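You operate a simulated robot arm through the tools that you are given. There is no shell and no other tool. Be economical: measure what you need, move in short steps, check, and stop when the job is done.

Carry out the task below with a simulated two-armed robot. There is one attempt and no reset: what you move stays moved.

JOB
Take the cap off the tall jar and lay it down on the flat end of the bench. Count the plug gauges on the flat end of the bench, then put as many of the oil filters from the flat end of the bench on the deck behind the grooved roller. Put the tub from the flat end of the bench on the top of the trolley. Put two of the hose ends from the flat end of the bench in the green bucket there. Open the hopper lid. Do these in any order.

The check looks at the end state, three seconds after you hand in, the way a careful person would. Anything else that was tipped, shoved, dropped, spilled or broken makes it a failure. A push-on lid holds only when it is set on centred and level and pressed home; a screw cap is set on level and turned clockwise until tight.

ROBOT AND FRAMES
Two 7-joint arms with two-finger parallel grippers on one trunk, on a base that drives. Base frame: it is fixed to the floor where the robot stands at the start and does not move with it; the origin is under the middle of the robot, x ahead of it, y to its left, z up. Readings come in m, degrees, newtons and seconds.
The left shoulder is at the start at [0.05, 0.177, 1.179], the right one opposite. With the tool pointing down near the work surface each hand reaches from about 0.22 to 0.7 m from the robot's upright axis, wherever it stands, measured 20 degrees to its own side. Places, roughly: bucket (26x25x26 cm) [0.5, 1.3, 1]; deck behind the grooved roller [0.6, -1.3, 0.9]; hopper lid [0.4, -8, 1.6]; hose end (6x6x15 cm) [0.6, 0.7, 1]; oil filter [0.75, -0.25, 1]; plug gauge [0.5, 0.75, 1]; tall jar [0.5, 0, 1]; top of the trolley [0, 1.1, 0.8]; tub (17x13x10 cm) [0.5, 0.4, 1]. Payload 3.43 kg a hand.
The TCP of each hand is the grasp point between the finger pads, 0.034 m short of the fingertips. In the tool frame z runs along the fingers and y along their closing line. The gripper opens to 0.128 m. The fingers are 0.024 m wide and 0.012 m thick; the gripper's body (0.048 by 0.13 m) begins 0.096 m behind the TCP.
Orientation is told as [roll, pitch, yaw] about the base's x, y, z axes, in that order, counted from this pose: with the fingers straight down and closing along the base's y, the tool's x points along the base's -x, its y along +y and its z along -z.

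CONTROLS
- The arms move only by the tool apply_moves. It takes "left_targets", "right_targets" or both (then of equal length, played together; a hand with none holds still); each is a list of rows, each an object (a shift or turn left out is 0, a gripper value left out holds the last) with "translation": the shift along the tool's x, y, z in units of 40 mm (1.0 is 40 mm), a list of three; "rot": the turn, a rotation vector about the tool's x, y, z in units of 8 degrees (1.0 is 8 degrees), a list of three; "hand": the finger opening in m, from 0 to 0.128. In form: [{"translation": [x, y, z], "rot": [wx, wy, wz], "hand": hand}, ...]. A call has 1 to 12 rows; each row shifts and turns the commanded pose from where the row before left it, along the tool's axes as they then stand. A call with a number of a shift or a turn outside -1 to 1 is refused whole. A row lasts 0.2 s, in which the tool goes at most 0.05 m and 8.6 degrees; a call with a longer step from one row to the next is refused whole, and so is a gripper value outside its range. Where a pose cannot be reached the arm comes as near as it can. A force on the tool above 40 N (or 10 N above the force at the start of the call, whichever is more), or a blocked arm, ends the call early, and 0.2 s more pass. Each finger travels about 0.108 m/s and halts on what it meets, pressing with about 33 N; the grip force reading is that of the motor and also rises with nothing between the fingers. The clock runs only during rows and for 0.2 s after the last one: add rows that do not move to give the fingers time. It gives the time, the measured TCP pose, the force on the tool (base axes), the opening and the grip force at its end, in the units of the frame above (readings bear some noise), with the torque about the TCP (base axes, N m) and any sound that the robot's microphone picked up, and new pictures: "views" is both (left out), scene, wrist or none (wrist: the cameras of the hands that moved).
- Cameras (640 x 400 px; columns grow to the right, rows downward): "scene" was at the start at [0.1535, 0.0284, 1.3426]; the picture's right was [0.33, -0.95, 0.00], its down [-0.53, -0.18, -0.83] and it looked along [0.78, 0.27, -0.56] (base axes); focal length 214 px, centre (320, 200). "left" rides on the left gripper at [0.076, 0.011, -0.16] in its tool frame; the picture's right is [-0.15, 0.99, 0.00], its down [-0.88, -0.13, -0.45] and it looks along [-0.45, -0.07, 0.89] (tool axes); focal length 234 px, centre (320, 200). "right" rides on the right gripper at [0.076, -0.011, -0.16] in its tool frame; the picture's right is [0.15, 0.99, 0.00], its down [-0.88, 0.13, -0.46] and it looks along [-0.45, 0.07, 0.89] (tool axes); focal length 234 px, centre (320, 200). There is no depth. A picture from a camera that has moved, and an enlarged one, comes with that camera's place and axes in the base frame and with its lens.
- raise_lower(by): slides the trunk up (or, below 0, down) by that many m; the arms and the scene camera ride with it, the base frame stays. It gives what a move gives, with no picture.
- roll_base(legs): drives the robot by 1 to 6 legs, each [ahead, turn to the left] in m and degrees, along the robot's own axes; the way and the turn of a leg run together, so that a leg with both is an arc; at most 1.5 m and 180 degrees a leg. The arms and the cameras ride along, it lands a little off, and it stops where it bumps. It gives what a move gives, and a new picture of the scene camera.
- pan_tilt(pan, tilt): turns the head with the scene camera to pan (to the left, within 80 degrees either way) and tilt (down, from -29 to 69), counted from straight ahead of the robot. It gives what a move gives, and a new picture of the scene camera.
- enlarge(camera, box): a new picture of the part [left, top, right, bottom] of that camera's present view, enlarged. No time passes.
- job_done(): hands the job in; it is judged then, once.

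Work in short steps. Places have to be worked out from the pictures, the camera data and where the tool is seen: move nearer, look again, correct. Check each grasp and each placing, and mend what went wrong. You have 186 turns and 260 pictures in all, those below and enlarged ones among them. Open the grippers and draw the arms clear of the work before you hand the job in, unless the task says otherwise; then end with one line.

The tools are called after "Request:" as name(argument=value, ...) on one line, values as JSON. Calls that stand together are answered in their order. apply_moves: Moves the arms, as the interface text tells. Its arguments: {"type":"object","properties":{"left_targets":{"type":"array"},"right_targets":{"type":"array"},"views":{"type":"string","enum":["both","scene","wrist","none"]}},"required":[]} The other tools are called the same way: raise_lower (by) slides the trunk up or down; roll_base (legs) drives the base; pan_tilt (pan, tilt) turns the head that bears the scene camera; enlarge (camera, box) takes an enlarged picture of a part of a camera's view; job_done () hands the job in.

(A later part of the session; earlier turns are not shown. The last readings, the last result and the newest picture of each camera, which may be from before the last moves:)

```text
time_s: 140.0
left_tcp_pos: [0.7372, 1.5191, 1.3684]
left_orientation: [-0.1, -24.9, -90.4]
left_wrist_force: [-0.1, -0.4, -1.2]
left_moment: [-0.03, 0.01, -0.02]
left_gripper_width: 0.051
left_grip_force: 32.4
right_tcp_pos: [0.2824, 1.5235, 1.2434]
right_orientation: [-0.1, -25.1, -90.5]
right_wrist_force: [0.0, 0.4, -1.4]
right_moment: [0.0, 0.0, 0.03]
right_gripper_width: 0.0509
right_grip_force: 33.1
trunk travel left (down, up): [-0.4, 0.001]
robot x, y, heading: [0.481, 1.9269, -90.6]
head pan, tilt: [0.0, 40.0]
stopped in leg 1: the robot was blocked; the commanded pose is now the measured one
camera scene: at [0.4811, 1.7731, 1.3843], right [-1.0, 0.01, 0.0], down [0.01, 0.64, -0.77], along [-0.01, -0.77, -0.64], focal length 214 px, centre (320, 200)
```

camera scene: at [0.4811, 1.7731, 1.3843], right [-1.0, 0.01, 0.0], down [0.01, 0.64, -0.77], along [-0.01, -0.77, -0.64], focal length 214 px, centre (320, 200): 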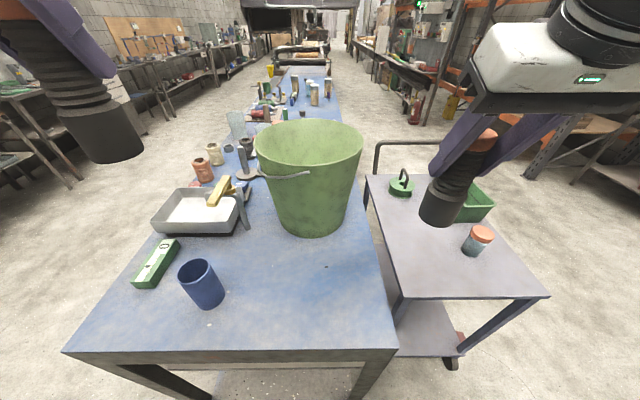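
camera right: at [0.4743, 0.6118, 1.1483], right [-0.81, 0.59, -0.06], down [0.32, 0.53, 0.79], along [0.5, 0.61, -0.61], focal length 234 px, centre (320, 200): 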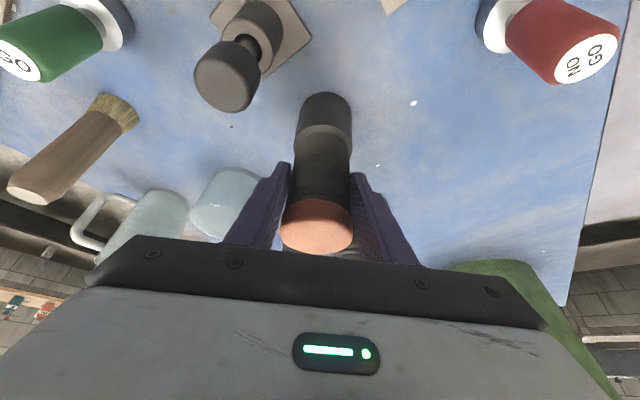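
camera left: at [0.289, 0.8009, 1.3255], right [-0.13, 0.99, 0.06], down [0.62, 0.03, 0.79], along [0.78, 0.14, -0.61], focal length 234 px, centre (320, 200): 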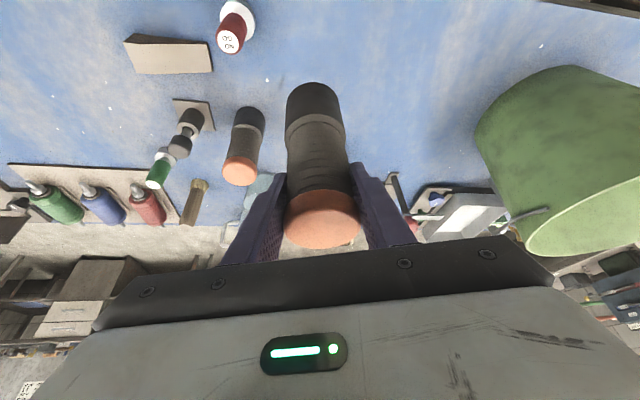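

The base touched the bench; I back off 2 cm and then turn right.

Request:
roll_base(legs=[[-0.02, 0], [0, -21]])

```text
time_s: 141.9
left_tcp_pos: [0.5695, 1.4728, 1.3685]
left_orientation: [-0.1, -25.0, -112.0]
left_wrist_force: [-0.2, 1.1, -1.8]
left_moment: [-0.02, 0.03, 0.0]
left_gripper_width: 0.0507
left_grip_force: 33.1
right_tcp_pos: [0.1484, 1.6444, 1.2435]
right_orientation: [0.0, -25.1, -112.0]
right_wrist_force: [-0.2, -0.2, -1.5]
right_moment: [0.01, -0.02, 0.03]
right_gripper_width: 0.0507
right_grip_force: 33.0
trunk travel left (down, up): [-0.4, 0.001]
robot x, y, heading: [0.4822, 1.9488, -111.8]
head pan, tilt: [0.0, 40.0]
camera scene: at [0.4242, 1.8034, 1.3841], right [-0.93, 0.38, 0.0], down [0.24, 0.6, -0.77], along [-0.29, -0.71, -0.64], focal length 214 px, centre (320, 200)
```

scene: 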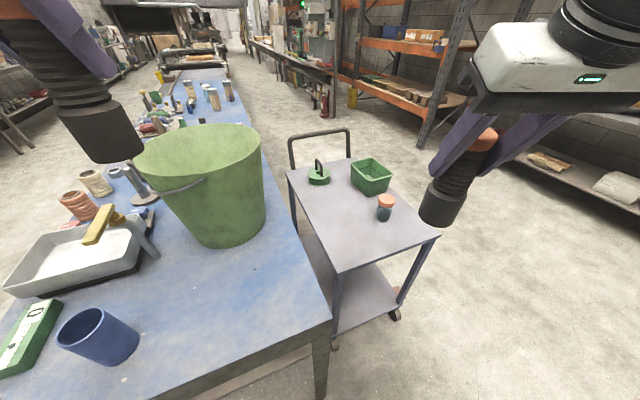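

Left hose is in line with the bucket; move 15 cm forward at height.

Request:
apply_moves(left_targets=[{"translation": [-0.867, 0, 0.405]}, {"translation": [-0.867, 0, 0.405]}, {"translation": [-0.867, 0, 0.405]}, {"translation": [-0.867, 0, 0.405]}, {}], views="both")

```text
time_s: 143.1
left_tcp_pos: [0.5171, 1.3327, 1.369]
left_orientation: [0.0, -25.1, -112.0]
left_wrist_force: [-0.3, 0.4, -0.7]
left_moment: [-0.07, 0.03, 0.0]
left_gripper_width: 0.0505
left_grip_force: 32.6
right_tcp_pos: [0.1495, 1.645, 1.2446]
right_orientation: [0.0, -25.2, -112.1]
right_wrist_force: [0.5, 1.4, -1.6]
right_moment: [-0.01, 0.01, 0.03]
right_gripper_width: 0.0507
right_grip_force: 33.0
trunk travel left (down, up): [-0.4, 0.001]
robot x, y, heading: [0.4812, 1.9468, -112.0]
head pan, tilt: [0.0, 40.0]
camera scene: at [0.425, 1.8056, 1.3845], right [-0.93, 0.38, 0.0], down [0.24, 0.59, -0.77], along [-0.29, -0.71, -0.64], focal length 214 px, centre (320, 200)
camera left: at [0.5782, 1.4554, 1.4791], right [0.87, -0.49, 0.06], down [-0.35, -0.51, 0.79], along [-0.36, -0.71, -0.61], focal length 234 px, centre (320, 200)
```

scene: 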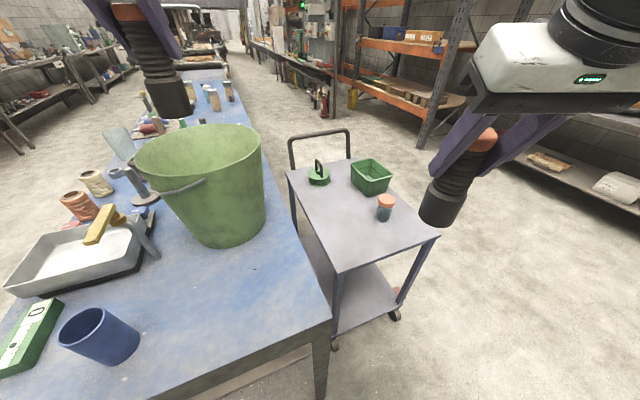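
left: 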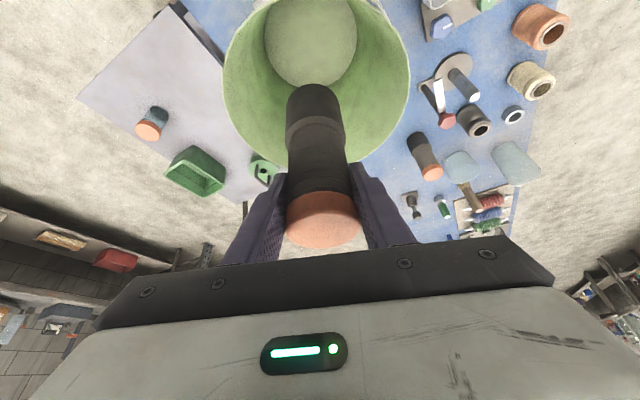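

Directly over the bucket. I shift slightly toward its far-left half and lower until TCP z≈1.115 (camera still clear of the rim).

Request:
apply_moves(left_targets=[{"translation": [-0.48, 0.7, 0.22]}, {"translation": [0.384, 0, 0.822]}, {"translation": [0.384, 0, 0.822]}, {"translation": [0.384, 0, 0.822]}, {"translation": [0.384, 0, 0.822]}, {"translation": [0.384, 0, 0.822]}, {"translation": [0.384, 0, 0.822]}, {"translation": [0.384, 0, 0.822]}, {}], views="both")

```text
time_s: 145.1
left_tcp_pos: [0.5383, 1.2977, 1.1126]
left_orientation: [-0.2, -25.1, -111.8]
left_wrist_force: [1.0, 0.1, -1.1]
left_moment: [-0.01, -0.01, 0.0]
left_gripper_width: 0.0503
left_grip_force: 32.8
left hand out of reach, approached as far as the arm can: row 1
right_tcp_pos: [0.1487, 1.6437, 1.244]
right_orientation: [-0.1, -25.1, -112.0]
right_wrist_force: [-1.2, -0.5, -2.2]
right_moment: [0.0, 0.0, 0.0]
right_gripper_width: 0.0507
right_grip_force: 32.6
trunk travel left (down, up): [-0.4, 0.001]
robot x, y, heading: [0.4784, 1.9489, -112.0]
head pan, tilt: [0.0, 40.0]
camera scene: at [0.4247, 1.8035, 1.3841], right [-0.93, 0.38, 0.0], down [0.24, 0.6, -0.77], along [-0.29, -0.71, -0.64], focal length 214 px, centre (320, 200)
camera left: at [0.5996, 1.421, 1.2248], right [0.87, -0.49, 0.06], down [-0.35, -0.51, 0.79], along [-0.36, -0.7, -0.62], focal length 234 px, centre (320, 200)
```

scene: 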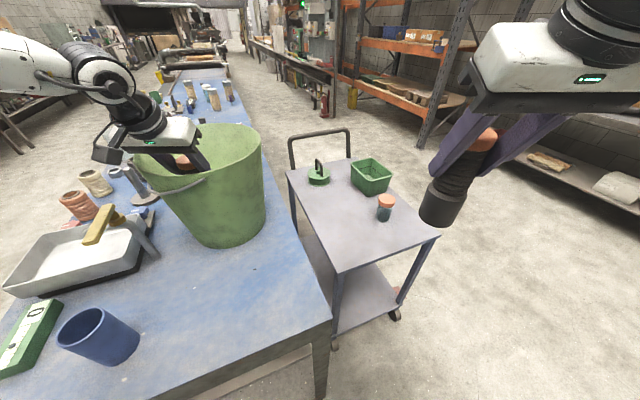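
left: 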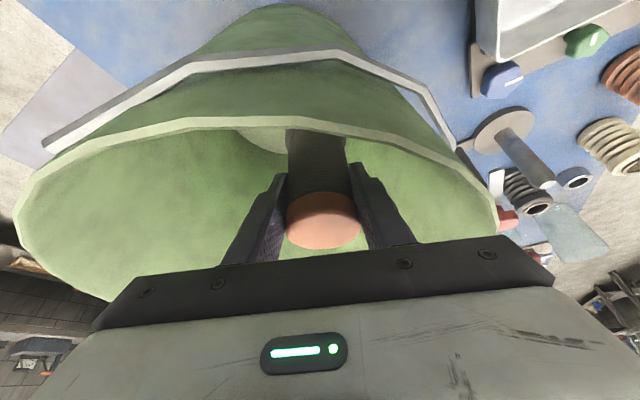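

Inside the bucket and clear. Release modestly and withdraw upward.

Request:
apply_moves(left_targets=[{"hand": 0.085}, {}, {}, {"translation": [-0.384, 0, -0.822]}, {"translation": [-0.384, 0, -0.822]}, {"translation": [-0.384, 0, -0.822]}, {"translation": [-0.384, 0, -0.822]}, {"translation": [-0.384, 0, -0.822]}, {"translation": [-0.384, 0, -0.822]}, {}], views="wrist")

```text
time_s: 147.3
left_tcp_pos: [0.5409, 1.299, 1.3324]
left_orientation: [0.0, -24.9, -111.8]
left_wrist_force: [0.0, -0.4, 0.6]
left_moment: [0.01, 0.01, 0.02]
left_gripper_width: 0.0849
left_grip_force: 0.1
right_tcp_pos: [0.15, 1.6443, 1.2433]
right_orientation: [0.0, -25.0, -112.0]
right_wrist_force: [0.2, -0.7, -1.8]
right_moment: [0.0, -0.01, -0.02]
right_gripper_width: 0.0508
right_grip_force: 33.6
trunk travel left (down, up): [-0.4, 0.001]
robot x, y, heading: [0.4819, 1.9495, -111.9]
head pan, tilt: [0.0, 40.0]
camera left: at [0.6024, 1.4199, 1.4438], right [0.87, -0.49, 0.06], down [-0.35, -0.51, 0.79], along [-0.36, -0.7, -0.62], focal length 234 px, centre (320, 200)
```

left: 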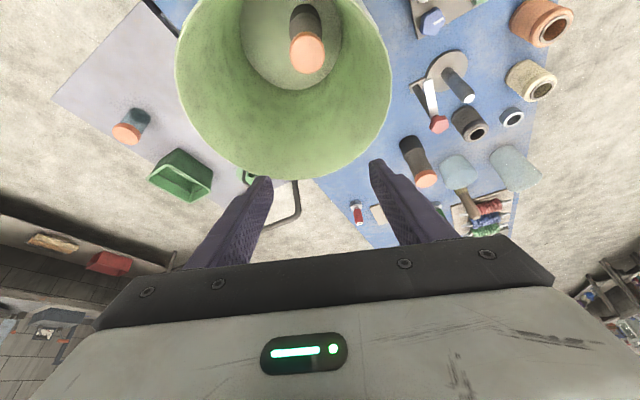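

Hose A stands in the bucket. Retract left, raise the right hose, then turn the base left 41°.

Request:
apply_moves(left_targets=[{"translation": [0.867, 0, -0.405]}, {"translation": [0.867, 0, -0.405]}, {"translation": [0.867, 0, -0.405]}, {"translation": [0.867, 0, -0.405]}, {"translation": [0.5, 0, -0.2]}, {}], right_targets=[{"translation": [-0.42, 0, -0.9]}, {"translation": [-0.42, 0, -0.9]}, {"translation": [-0.42, 0, -0.9]}, {"translation": [-0.1, 0, -0.2]}, {}, {}], views="none")

Request:
roll_base(legs=[[0, 41]])

```text
time_s: 148.7
left_tcp_pos: [0.6048, 1.4598, 1.3301]
left_orientation: [0.0, -25.0, -111.9]
left_wrist_force: [0.3, -0.3, -0.9]
left_moment: [-0.01, -0.01, 0.02]
left_gripper_width: 0.0848
left_grip_force: 0.2
right_tcp_pos: [0.1488, 1.6433, 1.3704]
right_orientation: [-0.1, -25.2, -111.9]
right_wrist_force: [-1.1, 0.1, -1.6]
right_moment: [0.01, 0.02, -0.02]
right_gripper_width: 0.0507
right_grip_force: 32.8
trunk travel left (down, up): [-0.4, 0.001]
robot x, y, heading: [0.483, 1.9495, -112.0]
head pan, tilt: [0.0, 40.0]
```

```text
time_s: 151.0
left_tcp_pos: [0.8933, 1.6568, 1.3312]
left_orientation: [-0.1, -25.1, -71.2]
left_wrist_force: [0.5, 0.6, 0.5]
left_moment: [0.03, 0.03, 0.0]
left_gripper_width: 0.0846
left_grip_force: 0.1
right_tcp_pos: [0.4295, 1.4986, 1.3703]
right_orientation: [-0.2, -25.1, -71.3]
right_wrist_force: [-0.8, 0.3, -1.5]
right_moment: [0.01, -0.01, 0.01]
right_gripper_width: 0.0507
right_grip_force: 33.1
trunk travel left (down, up): [-0.4, 0.001]
robot x, y, heading: [0.4848, 1.9474, -71.6]
head pan, tilt: [0.0, 40.0]
camera scene: at [0.5326, 1.8003, 1.3841], right [-0.95, -0.32, 0.0], down [-0.21, 0.61, -0.77], along [0.24, -0.73, -0.64], focal length 214 px, centre (320, 200)
```

scene: 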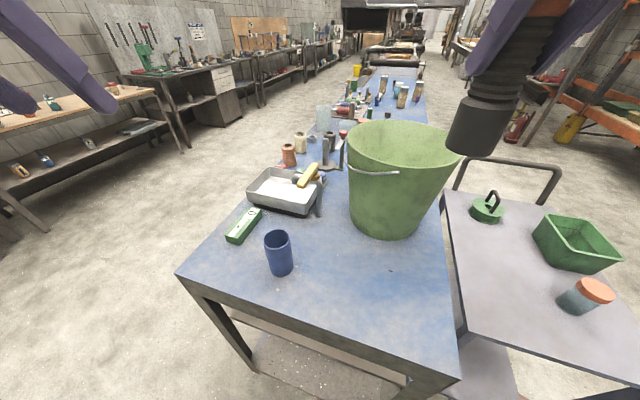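

Move the right hose forward over the bucket's right half, aiming (0.465,1.30).

Request:
apply_moves(right_targets=[{"translation": [-0.906, -0.148, 0.42]}, {"translation": [-0.906, -0.148, 0.42]}, {"translation": [-0.906, -0.148, 0.42]}, {"translation": [-0.906, -0.148, 0.42]}, {"translation": [-0.906, -0.148, 0.42]}, {}], views="wrist")

```text
time_s: 152.4
left_tcp_pos: [0.8936, 1.6574, 1.3311]
left_orientation: [0.0, -25.0, -71.3]
left_wrist_force: [-0.4, -0.2, -0.2]
left_moment: [-0.01, -0.02, 0.0]
left_gripper_width: 0.0848
left_grip_force: 0.0
right_tcp_pos: [0.464, 1.3028, 1.3702]
right_orientation: [-0.1, -25.2, -71.4]
right_wrist_force: [-0.7, 0.8, -0.7]
right_moment: [0.03, -0.02, -0.03]
right_gripper_width: 0.0506
right_grip_force: 32.5
trunk travel left (down, up): [-0.4, 0.001]
robot x, y, heading: [0.4843, 1.9441, -71.5]
head pan, tilt: [0.0, 40.0]
camera right: at [0.4108, 1.4275, 1.4832], right [0.89, 0.44, -0.06], down [0.32, -0.53, 0.79], along [0.31, -0.72, -0.61], focal length 234 px, centre (320, 200)
```

right: 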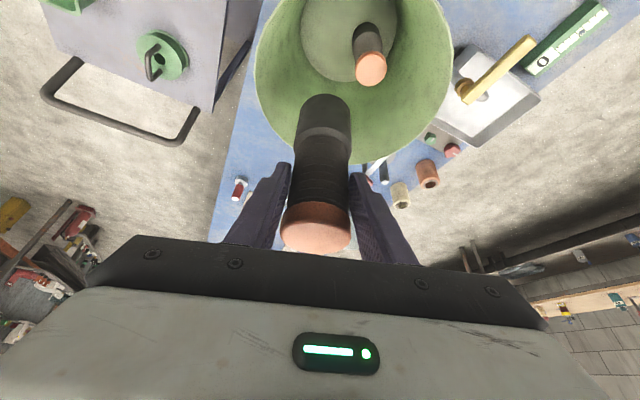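

Request:
apply_moves(right_targets=[{"translation": [0, -0.38, 0]}, {"translation": [0.384, 0, 0.822]}, {"translation": [0.384, 0, 0.822]}, {"translation": [0.384, 0, 0.822]}, {"translation": [0.384, 0, 0.822]}, {"translation": [0.384, 0, 0.822]}, {"translation": [0.384, 0, 0.822]}, {"translation": [0.384, 0, 0.822]}, {}], views="both")

```text
time_s: 154.4
left_tcp_pos: [0.8947, 1.6572, 1.3309]
left_orientation: [-0.1, -25.0, -71.2]
left_wrist_force: [1.4, 0.1, -0.1]
left_moment: [-0.01, -0.02, 0.0]
left_gripper_width: 0.0849
left_grip_force: 0.0
right_tcp_pos: [0.4511, 1.2956, 1.1177]
right_orientation: [-0.1, -25.0, -71.2]
right_wrist_force: [0.6, -0.5, -2.4]
right_moment: [0.02, 0.0, -0.01]
right_gripper_width: 0.0505
right_grip_force: 33.2
trunk travel left (down, up): [-0.4, 0.001]
robot x, y, heading: [0.4833, 1.9463, -71.3]
head pan, tilt: [0.0, 40.0]
camera scene: at [0.5326, 1.8004, 1.3842], right [-0.95, -0.32, 0.0], down [-0.21, 0.61, -0.77], along [0.24, -0.73, -0.64], focal length 214 px, centre (320, 200)
camera right: at [0.398, 1.4224, 1.229], right [0.89, 0.44, -0.06], down [0.32, -0.53, 0.79], along [0.31, -0.72, -0.61], focal length 234 px, centre (320, 200)
```

scene: 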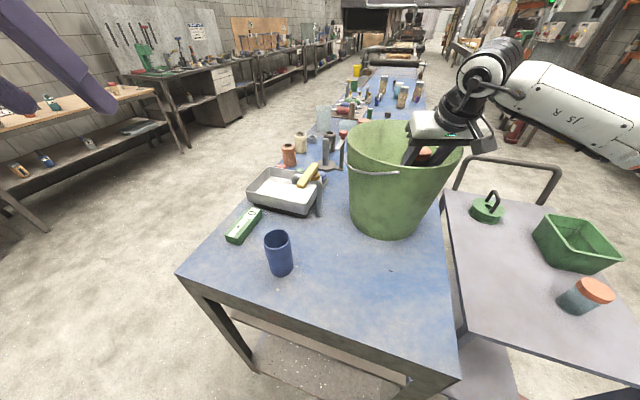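
right: 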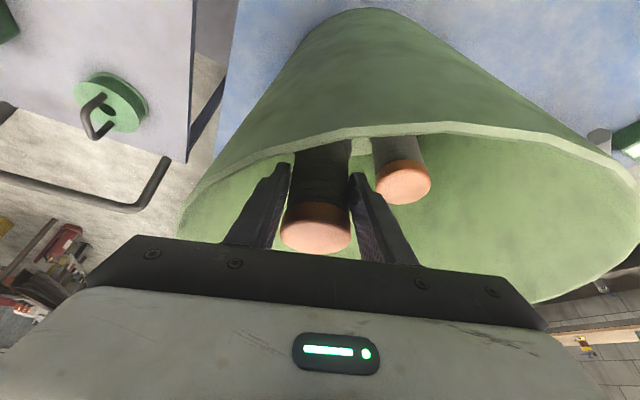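

Release with a small opening and withdraw upward.

Request:
apply_moves(right_targets=[{"hand": 0.066}, {}, {}, {"translation": [-0.384, 0, -0.822]}, {"translation": [-0.384, 0, -0.822]}, {"translation": [-0.384, 0, -0.822]}, {"translation": [-0.384, 0, -0.822]}, {"translation": [-0.384, 0, -0.822]}, {"translation": [-0.384, 0, -0.822]}, {}], views="wrist")

```text
time_s: 156.6
left_tcp_pos: [0.8935, 1.6564, 1.3304]
left_orientation: [-0.1, -25.0, -71.2]
left_wrist_force: [-0.3, 0.5, -0.3]
left_moment: [0.02, -0.01, 0.0]
left_gripper_width: 0.0849
left_grip_force: 0.1
right_tcp_pos: [0.4478, 1.2964, 1.3347]
right_orientation: [-0.1, -25.1, -71.3]
right_wrist_force: [0.1, -0.1, -0.4]
right_moment: [0.0, 0.02, -0.01]
right_gripper_width: 0.0662
right_grip_force: 0.0
trunk travel left (down, up): [-0.4, 0.001]
robot x, y, heading: [0.4824, 1.9476, -71.6]
head pan, tilt: [0.0, 40.0]
camera right: at [0.3938, 1.4215, 1.4472], right [0.9, 0.44, -0.06], down [0.32, -0.53, 0.79], along [0.31, -0.72, -0.62], focal length 234 px, centre (320, 200)
```

right: 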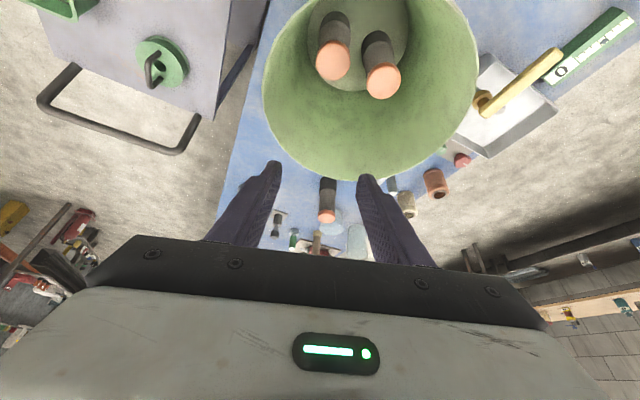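

Both hose ends are in the bucket. Retract and level both tools, then drive back toward the filters.

Request:
apply_moves(right_targets=[{"translation": [0.867, 0, -0.405], "hand": 0.1}, {"translation": [0.867, 0, -0.405]}, {"translation": [0.867, 0, -0.405]}, {"translation": [0.867, 0, -0.405]}, {"translation": [0.867, 0, -0.405]}, {"rot": [0, 0.785, 0]}, {"rot": [0, 0.785, 0]}, {"rot": [0, 0.785, 0]}, {"rot": [0, 0.785, 0]}, {}], left_targets=[{"translation": [0.5, 0, 0], "hand": 0.1}, {"translation": [0.5, 0, 0]}, {}, {}, {}, {"rot": [0, 0.785, 0]}, {"rot": [0, 0.785, 0]}, {"rot": [0, 0.785, 0]}, {"rot": [0, 0.785, 0]}, {}], views="none")

Request:
roll_base(legs=[[0, -108.5], [1.15, 0], [0, 90], [1.5, 0], [0.43, 0], [0, 90]])

```text
time_s: 158.8
left_tcp_pos: [0.8835, 1.6911, 1.3153]
left_orientation: [-0.1, 0.2, -71.3]
left_wrist_force: [-0.5, -0.4, -0.6]
left_moment: [-0.04, 0.01, 0.01]
left_gripper_width: 0.1001
left_grip_force: 0.0
right_tcp_pos: [0.3872, 1.4764, 1.335]
right_orientation: [0.0, 0.0, -71.4]
right_wrist_force: [-0.2, 0.4, -1.0]
right_moment: [-0.01, 0.01, 0.01]
right_gripper_width: 0.1001
right_grip_force: 0.1
trunk travel left (down, up): [-0.4, 0.001]
robot x, y, heading: [0.4839, 1.9456, -71.4]
head pan, tilt: [0.0, 40.0]
```

```text
time_s: 186.1
left_tcp_pos: [-0.3149, 0.2955, 1.3138]
left_orientation: [-0.2, 0.0, 1.5]
left_wrist_force: [-0.4, -0.2, 0.4]
left_moment: [-0.01, -0.03, -0.03]
left_gripper_width: 0.0999
left_grip_force: 0.1
right_tcp_pos: [-0.2547, -0.241, 1.3349]
right_orientation: [0.0, 0.0, 1.4]
right_wrist_force: [-0.3, 0.0, -0.4]
right_moment: [0.0, -0.01, 0.03]
right_gripper_width: 0.0999
right_grip_force: 0.0
trunk travel left (down, up): [-0.4, 0.001]
robot x, y, heading: [-0.6787, -0.0106, 1.4]
head pan, tilt: [0.0, 40.0]
camera scene: at [-0.5228, -0.0066, 1.3842], right [0.02, -1.0, 0.0], down [-0.64, -0.02, -0.77], along [0.77, 0.02, -0.64], focal length 214 px, centre (320, 200)
```

scene: 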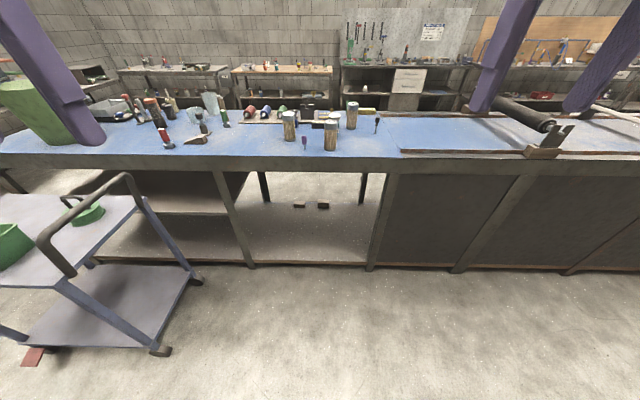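

Everything else looks undisturbed. Drive forward to the bench.

Request:
roll_base(legs=[[0.65, 0]])

Request:
enlarge(camera="scene", box=[180, 110, 460, 300])

```text
time_s: 189.8
left_tcp_pos: [0.3355, 0.314, 1.3146]
left_orientation: [-0.1, 0.1, 1.8]
left_wrist_force: [-0.3, 0.5, 0.3]
left_moment: [-0.05, 0.01, 0.03]
left_gripper_width: 0.1
left_grip_force: 0.1
right_tcp_pos: [0.3968, -0.2236, 1.3348]
right_orientation: [-0.2, 0.0, 1.6]
right_wrist_force: [-0.9, 0.2, 0.1]
right_moment: [0.03, 0.02, -0.01]
right_gripper_width: 0.0999
right_grip_force: 0.1
trunk travel left (down, up): [-0.4, 0.001]
robot x, y, heading: [-0.0247, 0.0028, 1.4]
head pan, tilt: [0.0, 40.0]
camera scene: at [0.1276, 0.0107, 1.3841], right [0.03, -1.0, 0.0], down [-0.64, -0.02, -0.77], along [0.77, 0.02, -0.64], focal length 214 px, centre (320, 200)
```

scene: 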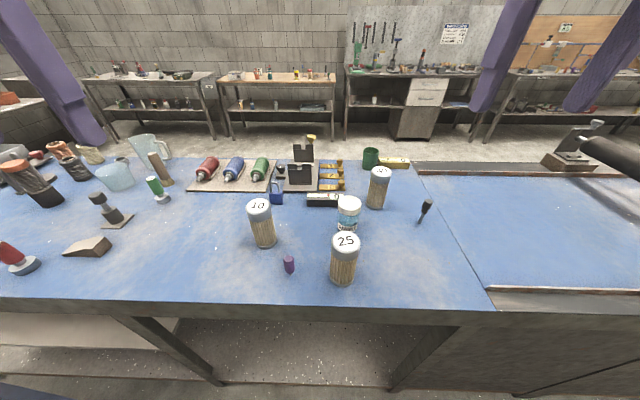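

```text
2.11 times, centred on (320, 205) of scene
camera zoom: at [0.1276, 0.0107, 1.3841], right [0.03, -1.0, 0.0], down [-0.64, -0.02, -0.77], along [0.77, 0.02, -0.64], focal length 452 px, centre (320, 190)
```

zoom: 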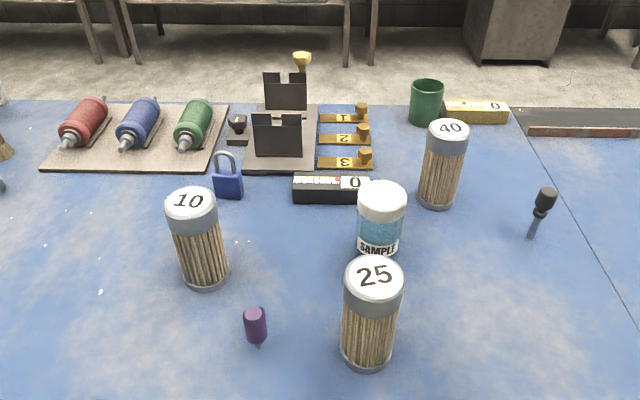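

Estimates: filter 25 (0.412,−0.036), 10 (0.508,0.172), 40 (0.672,−0.16), jar (0.573,−0.06); filter tops z≈1.04. Both hands hover over filters 25 and 10.

Request:
apply_moves(right_targets=[{"translation": [-0.083, 0.78, 0.3], "hand": 0.09}, {"translation": [-0.083, 0.78, 0.3]}, {"translation": [-0.083, 0.78, 0.3]}, {"translation": [-0.083, 0.78, 0.3]}, {"translation": [-0.083, 0.78, 0.3]}, {"translation": [-0.083, 0.78, 0.3]}, {"translation": [0, 0, 0.893]}, {"translation": [0, 0, 0.893]}, {"translation": [0, 0, 0.893]}, {"translation": [0, 0, 0.893]}, {}], left_targets=[{"translation": [-0.7, -0.613, 0.2], "hand": 0.09}, {"translation": [-0.7, -0.613, 0.2]}, {"translation": [-0.7, -0.613, 0.2]}, {"translation": [-0.7, -0.613, 0.2]}, {"translation": [-0.7, -0.613, 0.2]}, {"translation": [-0.7, -0.613, 0.2]}, {"translation": [0, 0, 0.917]}, {"translation": [0, 0, 0.917]}, {"translation": [0, 0, 0.917]}, {"translation": [0, 0, 0.917]}, {}], views="both")

```text
time_s: 192.2
left_tcp_pos: [0.4503, 0.225, 1.1003]
left_orientation: [-0.1, 0.1, 1.9]
left_wrist_force: [-0.5, 0.7, 0.5]
left_moment: [-0.07, -0.01, -0.06]
left_gripper_width: 0.09
left_grip_force: 0.1
left hand out of reach, approached as far as the arm can: row 4, 5, 6
right_tcp_pos: [0.4082, -0.0337, 1.1201]
right_orientation: [0.0, 0.0, 1.6]
right_wrist_force: [-1.1, 0.4, 0.1]
right_moment: [0.0, -0.02, 0.01]
right_gripper_width: 0.0902
right_grip_force: 0.1
trunk travel left (down, up): [-0.4, 0.001]
robot x, y, heading: [-0.0269, 0.0083, 1.3]
head pan, tilt: [0.0, 40.0]
camera scene: at [0.1269, 0.0108, 1.3842], right [0.03, -1.0, 0.0], down [-0.64, -0.02, -0.77], along [0.77, 0.02, -0.64], focal length 214 px, centre (320, 200)
camera right: at [0.3338, -0.0476, 1.2794], right [-0.17, 0.98, 0.0], down [0.88, 0.15, 0.46], along [0.45, 0.08, -0.89], focal length 234 px, centre (320, 200)
camera left: at [0.3751, 0.2349, 1.2575], right [0.12, 0.99, 0.0], down [0.88, -0.1, 0.45], along [0.45, -0.05, -0.89], focal length 234 px, centre (320, 200)
```

scene: 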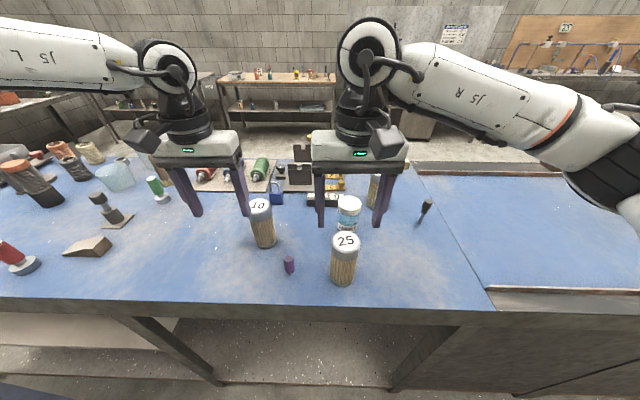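
right: 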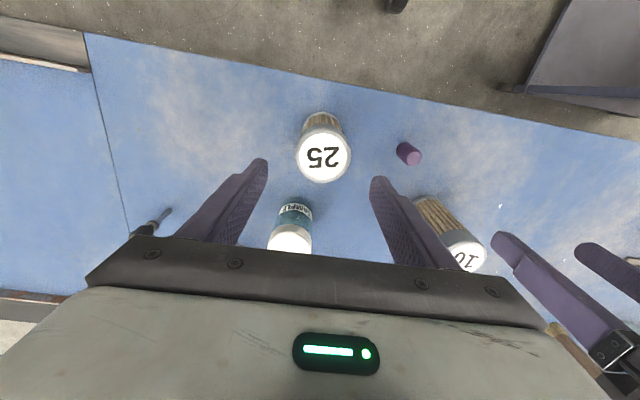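
left: 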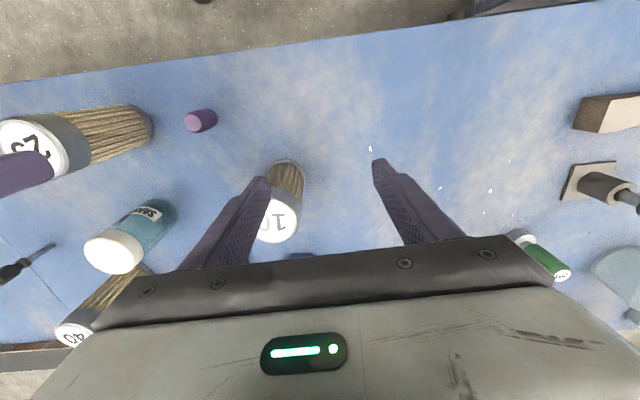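

Right is aligned over 25; it descends while the left shifts over 10.

Request:
apply_moves(right_targets=[{"translation": [0, 0, 0.82]}, {"translation": [0, 0, 0.82]}, {"translation": [0, 0, 0.82]}, {"translation": [0, 0, 0.82]}, {}], left_targets=[{"translation": [-0.46, -0.44, 0]}, {"translation": [-0.46, -0.44, 0]}, {"translation": [-0.46, -0.44, 0]}, {}, {}], views="wrist")

```text
time_s: 193.3
left_tcp_pos: [0.4786, 0.203, 1.0982]
left_orientation: [-0.2, 0.0, 1.8]
left_wrist_force: [-0.6, -0.3, -0.5]
left_moment: [-0.01, -0.01, 0.01]
left_gripper_width: 0.09
left_grip_force: 0.1
left hand out of reach, approached as far as the arm can: row 2, 3
right_tcp_pos: [0.4072, -0.0352, 0.9864]
right_orientation: [0.0, 0.1, 1.6]
right_wrist_force: [0.4, 0.3, 0.1]
right_moment: [0.02, -0.04, -0.03]
right_gripper_width: 0.09
right_grip_force: 0.0
trunk travel left (down, up): [-0.4, 0.001]
robot x, y, heading: [-0.0262, 0.0049, 1.3]
head pan, tilt: [0.0, 40.0]
camera right: at [0.3329, -0.0477, 1.1463], right [-0.17, 0.98, 0.0], down [0.88, 0.16, 0.46], along [0.45, 0.08, -0.89], focal length 234 px, centre (320, 200)
camera left: at [0.4026, 0.2127, 1.2561], right [0.12, 0.99, 0.0], down [0.88, -0.1, 0.46], along [0.45, -0.06, -0.89], focal length 234 px, centre (320, 200)
```

right: 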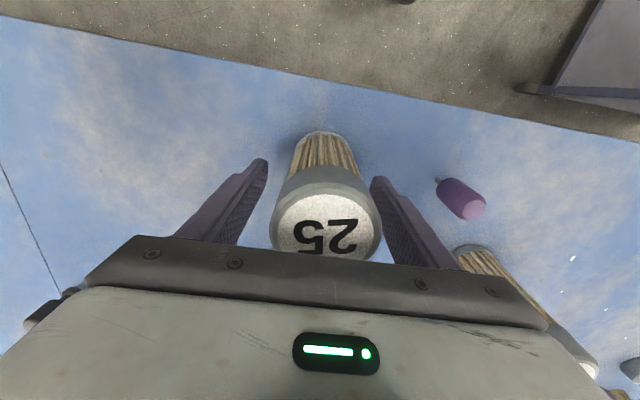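
left: 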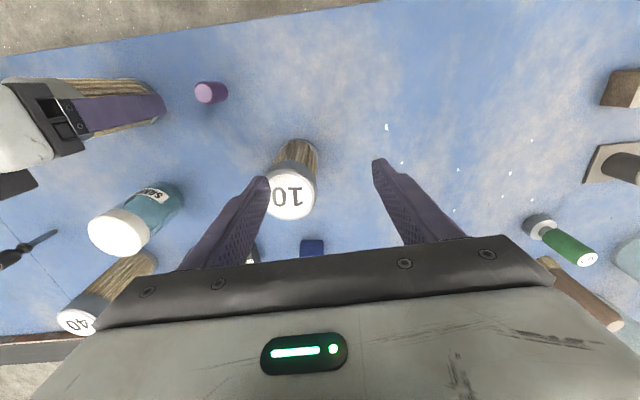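

Close the right hand on 25.

Request:
apply_moves(right_targets=[{"hand": 0.0}, {}, {}, {}, {}], left_targets=[{"rot": [0, -0.8, 0]}, {"rot": [0, -0.8, 0]}, {"rot": [0, -0.8, 0]}, {}, {}], views="wrist")

```text
time_s: 194.6
left_tcp_pos: [0.4805, 0.2016, 1.0979]
left_orientation: [-0.1, -19.1, 1.8]
left_wrist_force: [-0.3, 0.2, -0.1]
left_moment: [0.02, 0.0, -0.01]
left_gripper_width: 0.0901
left_grip_force: 0.1
right_tcp_pos: [0.4074, -0.0349, 0.9883]
right_orientation: [-0.1, 0.0, 1.6]
right_wrist_force: [0.3, 0.0, -0.3]
right_moment: [0.03, 0.01, 0.0]
right_gripper_width: 0.0563
right_grip_force: 33.3
trunk travel left (down, up): [-0.4, 0.001]
robot x, y, heading: [-0.0285, 0.0094, 1.8]
head pan, tilt: [0.0, 40.0]
camera right: at [0.333, -0.0478, 1.1466], right [-0.17, 0.98, 0.0], down [0.88, 0.16, 0.46], along [0.45, 0.08, -0.89], focal length 234 px, centre (320, 200)
camera left: at [0.3553, 0.2085, 1.2227], right [0.11, 0.99, 0.05], down [0.69, -0.11, 0.72], along [0.72, -0.04, -0.69], focal length 234 px, centre (320, 200)
```

right: 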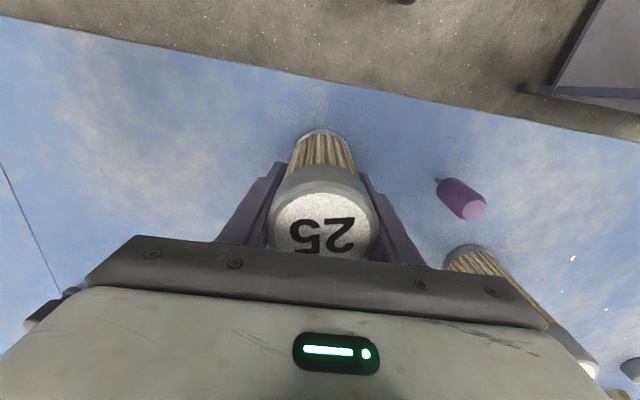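
left: 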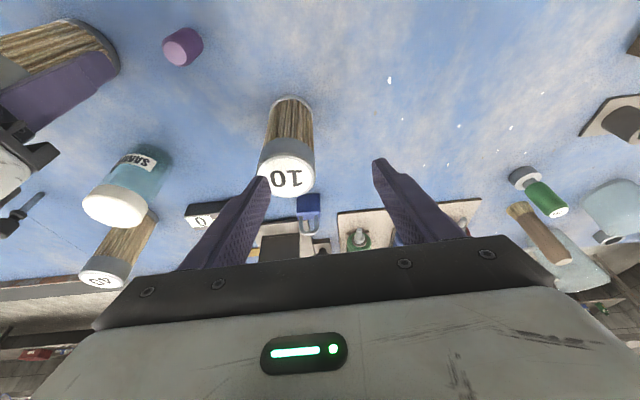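

25 is gripped. Lift it while the left aligns with 10 and advances along its tilted axis.

Request:
apply_moves(left_targets=[{"translation": [0.2, -0.71, 0]}, {"translation": [0, 0, 0.7]}, {"translation": [0, 0, 0.7]}, {"translation": [0, 0, 0.7]}, {"translation": [0, 0, 0.6]}, {}], right_targets=[{"translation": [0, 0, -0.4]}, {"translation": [0, 0, -0.7]}, {"translation": [0, 0, -0.9]}, {"translation": [0, 0, -0.9]}, {"translation": [0, 0, -0.9]}, {}], views="wrist")

```text
time_s: 195.9
left_tcp_pos: [0.5009, 0.1828, 0.9989]
left_orientation: [-0.1, -19.1, 1.8]
left_wrist_force: [-0.2, 0.6, 0.6]
left_moment: [-0.01, -0.04, -0.04]
left_gripper_width: 0.0903
left_grip_force: 0.0
left hand out of reach, approached as far as the arm can: row 4, 5
right_tcp_pos: [0.4093, -0.0342, 1.139]
right_orientation: [0.0, 0.0, 1.5]
right_wrist_force: [-0.2, -0.5, -2.5]
right_moment: [0.0, -0.01, 0.02]
right_gripper_width: 0.0563
right_grip_force: 33.3
trunk travel left (down, up): [-0.4, 0.001]
robot x, y, heading: [-0.0277, 0.0092, 1.6]
head pan, tilt: [0.0, 40.0]
camera right: at [0.3358, -0.048, 1.2971], right [-0.17, 0.98, 0.0], down [0.88, 0.16, 0.46], along [0.45, 0.08, -0.89], focal length 234 px, centre (320, 200)
camera left: at [0.3769, 0.1912, 1.1237], right [0.11, 0.99, 0.05], down [0.69, -0.11, 0.72], along [0.72, -0.05, -0.69], focal length 234 px, centre (320, 200)
```

right: 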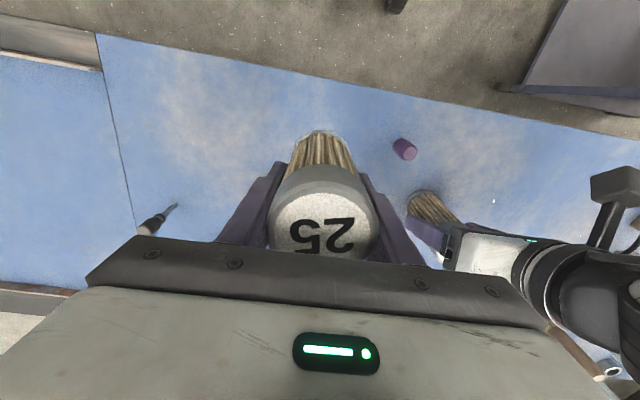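
left: 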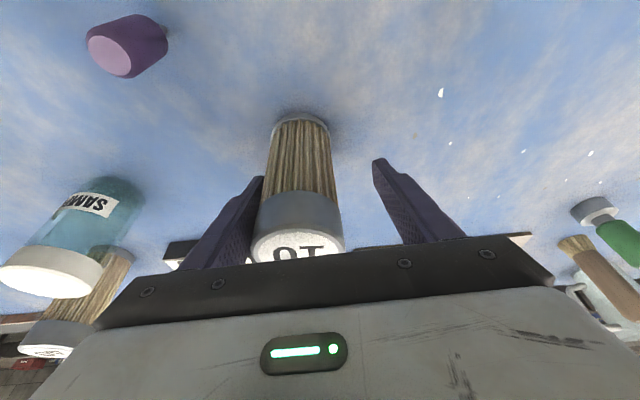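

The left arm is at a joint limit inboard and 13 mm off-centre; I back it out, turn the base right 12° and retry.

Request:
apply_moves(left_targets=[{"translation": [0, 0, -0.9]}, {"translation": [0, 0, -0.9]}, {"translation": [0, 0, -0.9]}, {"translation": [0, 0, -0.9]}, {"translation": [0.8, 0, 0]}], views="none")

Request:
roll_base(legs=[[0, -12]])

Request:
apply_moves(left_targets=[{}], views="wrist")

```text
time_s: 197.2
left_tcp_pos: [0.4224, 0.1834, 1.1225]
left_orientation: [-0.2, -19.1, 1.8]
left_wrist_force: [-0.9, -0.5, 0.9]
left_moment: [0.01, -0.02, -0.03]
left_gripper_width: 0.09
left_grip_force: 0.0
right_tcp_pos: [0.4107, -0.034, 1.1366]
right_orientation: [-0.1, 0.0, 1.5]
right_wrist_force: [0.5, -0.4, -2.3]
right_moment: [0.0, -0.01, 0.02]
right_gripper_width: 0.0561
right_grip_force: 32.9
trunk travel left (down, up): [-0.4, 0.001]
robot x, y, heading: [-0.0272, 0.008, 1.7]
head pan, tilt: [0.0, 40.0]
```

```text
time_s: 198.3
left_tcp_pos: [0.4498, 0.0845, 1.1226]
left_orientation: [0.0, -19.0, -10.3]
left_wrist_force: [-0.6, -1.2, -0.5]
left_moment: [0.05, 0.02, -0.02]
left_gripper_width: 0.09
left_grip_force: 0.0
right_tcp_pos: [0.3924, -0.1256, 1.1383]
right_orientation: [0.0, 0.0, -10.5]
right_wrist_force: [0.3, 0.0, -2.3]
right_moment: [0.03, -0.04, -0.04]
right_gripper_width: 0.0565
right_grip_force: 33.3
trunk travel left (down, up): [-0.4, 0.001]
robot x, y, heading: [-0.0282, 0.0106, -10.1]
head pan, tilt: [0.0, 40.0]
camera scene: at [0.1249, -0.0223, 1.3841], right [-0.18, -0.98, 0.0], down [-0.63, 0.12, -0.77], along [0.75, -0.14, -0.64], focal length 214 px, centre (320, 200)
```

scene: 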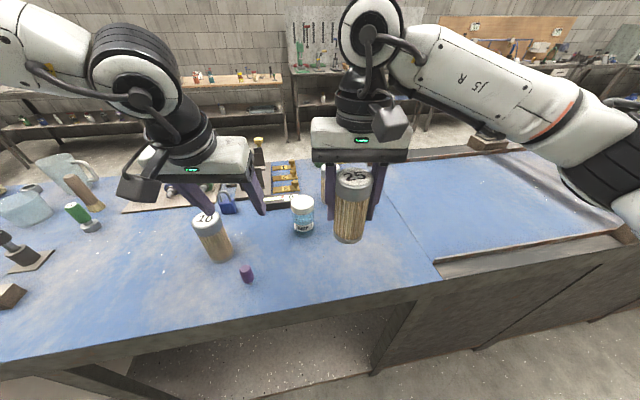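

```text
time_s: 198.7
left_tcp_pos: [0.4515, 0.0862, 1.1228]
left_orientation: [-0.1, -19.1, -10.4]
left_wrist_force: [0.5, -0.7, 0.5]
left_moment: [-0.01, 0.0, 0.02]
left_gripper_width: 0.0899
left_grip_force: 0.0
right_tcp_pos: [0.3925, -0.1244, 1.137]
right_orientation: [0.0, 0.0, -10.5]
right_wrist_force: [0.0, -0.1, -2.6]
right_moment: [0.01, -0.04, -0.02]
right_gripper_width: 0.0565
right_grip_force: 33.2
trunk travel left (down, up): [-0.4, 0.001]
robot x, y, heading: [-0.0273, 0.0069, -10.5]
head pan, tilt: [0.0, 40.0]
camera left: at [0.3309, 0.1194, 1.2472], right [0.31, 0.95, 0.05], down [0.65, -0.25, 0.72], along [0.69, -0.19, -0.69], focal length 234 px, centre (320, 200)
```

left: 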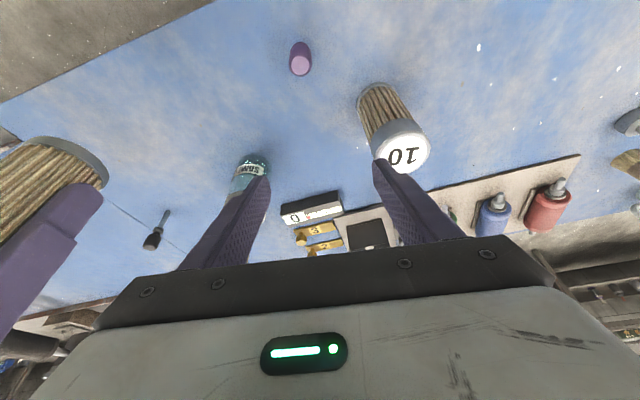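

Filter 10 at (0.503,0.170). Slide left over it, then advance along the tool axis.

Request:
apply_moves(left_targets=[{"translation": [0.08, 0.763, 0]}, {"translation": [0.08, 0.763, 0]}, {"translation": [0.08, 0.763, 0]}, {"translation": [0, 0, 0.8]}, {}], views="wrist")

```text
time_s: 199.9
left_tcp_pos: [0.4671, 0.1767, 1.0869]
left_orientation: [0.1, -19.1, -10.3]
left_wrist_force: [-0.5, 0.3, 0.4]
left_moment: [0.02, -0.02, 0.02]
left_gripper_width: 0.0898
left_grip_force: 0.2
right_tcp_pos: [0.392, -0.123, 1.1374]
right_orientation: [0.0, 0.1, -10.4]
right_wrist_force: [-0.4, -0.1, -1.3]
right_moment: [0.01, 0.01, -0.03]
right_gripper_width: 0.0564
right_grip_force: 33.6
trunk travel left (down, up): [-0.4, 0.001]
robot x, y, heading: [-0.0248, 0.0046, -10.3]
head pan, tilt: [0.0, 40.0]
camera left: at [0.3467, 0.2101, 1.2115], right [0.31, 0.95, 0.05], down [0.65, -0.25, 0.72], along [0.69, -0.19, -0.69], focal length 234 px, centre (320, 200)
```

left: 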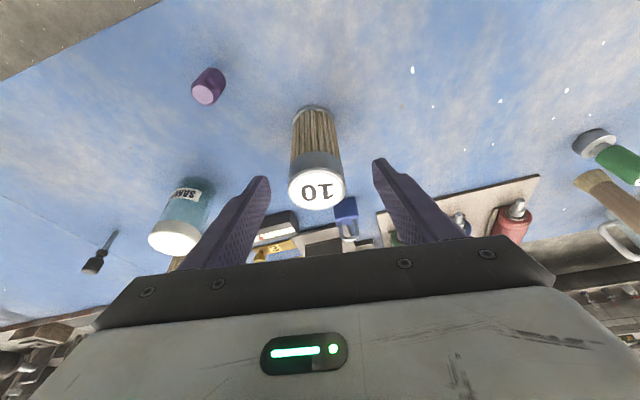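

Centred. Advance the remaining 10 cm, then close.

Request:
apply_moves(left_targets=[{"translation": [0, 0, 0.85]}, {"translation": [0, 0, 0.85]}, {"translation": [0, 0, 0.8]}, {}, {"hand": 0.0}, {}, {}, {}, {}], views="wrist")

```text
time_s: 201.9
left_tcp_pos: [0.501, 0.1714, 0.9934]
left_orientation: [0.0, -19.1, -10.4]
left_wrist_force: [0.1, 0.2, 0.4]
left_moment: [-0.02, -0.02, 0.0]
left_gripper_width: 0.0573
left_grip_force: 32.8
right_tcp_pos: [0.3922, -0.124, 1.1371]
right_orientation: [-0.2, 0.0, -10.3]
right_wrist_force: [0.1, 0.1, -1.8]
right_moment: [0.03, -0.04, 0.02]
right_gripper_width: 0.0562
right_grip_force: 32.9
trunk travel left (down, up): [-0.4, 0.001]
robot x, y, heading: [-0.0242, 0.0129, -10.5]
head pan, tilt: [0.0, 40.0]
camera left: at [0.3812, 0.2048, 1.1181], right [0.31, 0.95, 0.05], down [0.65, -0.25, 0.72], along [0.69, -0.19, -0.69], focal length 234 px, centre (320, 200)
```

left: 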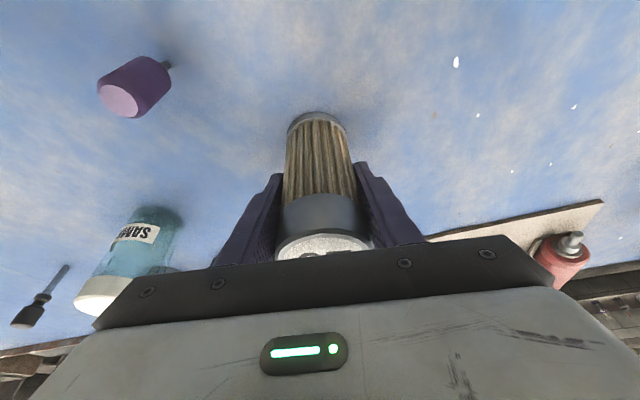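

Gripped. Lift both and draw in.

Request:
apply_moves(left_targets=[{"translation": [-0.16, 0, -0.45]}, {"translation": [-0.31, 0, -0.9]}, {"translation": [-0.31, 0, -0.9]}, {"translation": [-0.31, 0, -0.9]}, {"translation": [-0.31, 0, -0.9]}, {"translation": [-0.31, 0, -0.9]}, {"translation": [0.9, 0, -0.31]}, {"translation": [0.9, 0, -0.31]}, {"translation": [0.9, 0, -0.31]}, {}], right_targets=[{"translation": [0, 0, -0.9]}, {"translation": [0, 0, -0.9]}, {"translation": [0.6, 0, 0]}, {}, {}, {}, {}, {}, {}, {}], views="scene")

```text
time_s: 204.1
left_tcp_pos: [0.3915, 0.1911, 1.2045]
left_orientation: [-0.1, -19.0, -10.2]
left_wrist_force: [0.1, 0.3, -2.3]
left_moment: [0.05, 0.0, -0.01]
left_gripper_width: 0.0575
left_grip_force: 32.7
right_tcp_pos: [0.3684, -0.1207, 1.2075]
right_orientation: [-0.1, 0.0, -10.5]
right_wrist_force: [-1.0, -0.1, -1.9]
right_moment: [0.02, -0.03, -0.04]
right_gripper_width: 0.0566
right_grip_force: 33.2
trunk travel left (down, up): [-0.4, 0.001]
robot x, y, heading: [-0.0272, 0.0073, -10.3]
head pan, tilt: [0.0, 40.0]
camera scene: at [0.1258, -0.0222, 1.384], right [-0.18, -0.98, 0.0], down [-0.63, 0.12, -0.77], along [0.75, -0.14, -0.64], focal length 214 px, centre (320, 200)
```

scene: 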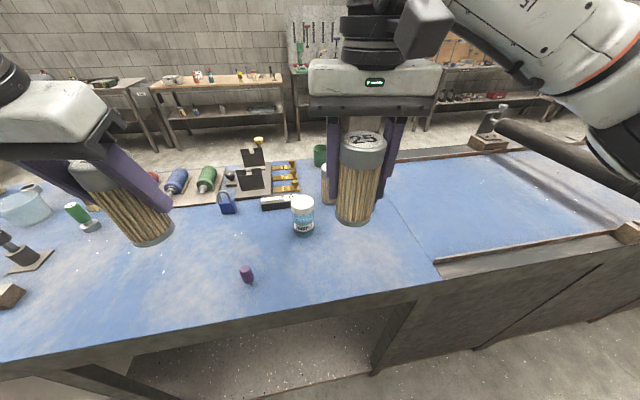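

Two filters in hand. Drive back and along to face the grooved roller area.

Request:
roll_base(legs=[[-0.45, 0], [0, -79.5], [1.4, 0], [0, 90]])

```text
time_s: 220.9
left_tcp_pos: [-0.0729, -1.0848, 1.2026]
left_orientation: [0.0, -19.2, 3.0]
left_wrist_force: [0.5, 0.0, -2.9]
left_moment: [0.01, -0.02, -0.01]
left_gripper_width: 0.0568
left_grip_force: 33.1
right_tcp_pos: [-0.0242, -1.3933, 1.2068]
right_orientation: [-0.1, 0.0, 2.8]
right_wrist_force: [0.4, 0.0, -2.6]
right_moment: [0.0, -0.03, -0.04]
right_gripper_width: 0.0563
right_grip_force: 33.5
trunk travel left (down, up): [-0.4, 0.001]
robot x, y, heading: [-0.4375, -1.3607, 2.9]
head pan, tilt: [0.0, 40.0]
camera scene: at [-0.2839, -1.3535, 1.3841], right [0.05, -1.0, 0.0], down [-0.64, -0.03, -0.77], along [0.77, 0.04, -0.64], focal length 214 px, centre (320, 200)
```

scene: 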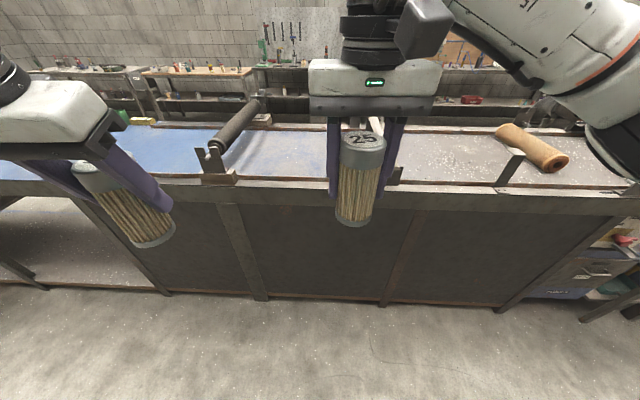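

I need a clearer view of the rollers; pan right and left past the hands.

Request:
pan_tilt(pan=25, tilt=35)

Request:
pan_tilt(pan=-35, tilt=35)

```text
time_s: 221.8
left_tcp_pos: [-0.0738, -1.0856, 1.2035]
left_orientation: [-0.1, -19.1, 2.9]
left_wrist_force: [-1.1, 0.9, -2.2]
left_moment: [0.03, -0.02, -0.01]
left_gripper_width: 0.057
left_grip_force: 33.1
right_tcp_pos: [-0.0242, -1.3936, 1.2076]
right_orientation: [-0.2, 0.0, 2.8]
right_wrist_force: [0.2, -0.5, -1.0]
right_moment: [-0.02, 0.0, -0.02]
right_gripper_width: 0.0564
right_grip_force: 33.0
trunk travel left (down, up): [-0.4, 0.001]
robot x, y, heading: [-0.4373, -1.3617, 2.8]
head pan, tilt: [25.0, 35.0]
camera scene: at [-0.2909, -1.3168, 1.3916], right [0.47, -0.88, 0.0], down [-0.51, -0.27, -0.82], along [0.72, 0.38, -0.57], focal length 214 px, centre (320, 200)
```

scene: 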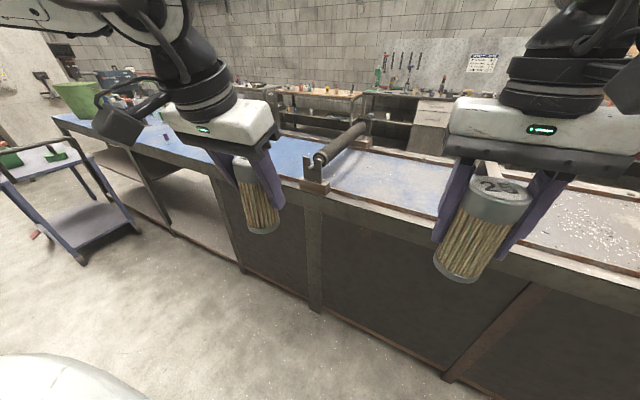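

```text
time_s: 223.1
left_tcp_pos: [-0.0737, -1.084, 1.2038]
left_orientation: [0.0, -19.1, 3.1]
left_wrist_force: [-0.4, -0.4, -2.5]
left_moment: [-0.03, 0.02, 0.01]
left_gripper_width: 0.0566
left_grip_force: 33.0
right_tcp_pos: [-0.0238, -1.3939, 1.2075]
right_orientation: [-0.1, 0.0, 2.7]
right_wrist_force: [-0.4, 0.6, -1.7]
right_moment: [0.02, 0.03, 0.01]
right_gripper_width: 0.0564
right_grip_force: 33.4
trunk travel left (down, up): [-0.4, 0.001]
robot x, y, heading: [-0.438, -1.3607, 2.7]
head pan, tilt: [-35.0, 35.0]
camera scene: at [-0.2942, -1.4047, 1.3917], right [-0.53, -0.85, 0.0], down [-0.49, 0.3, -0.82], along [0.69, -0.44, -0.57], focal length 214 px, centre (320, 200)
```

scene: 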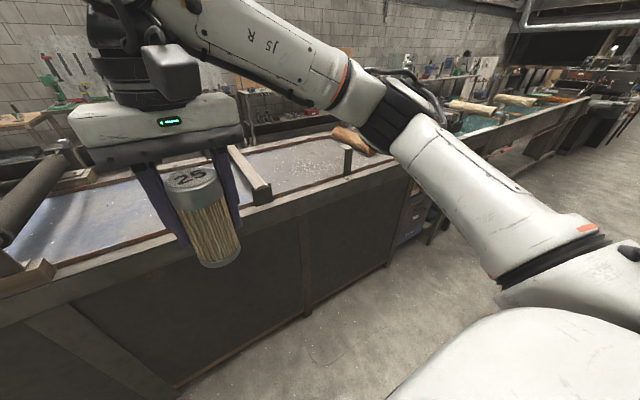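

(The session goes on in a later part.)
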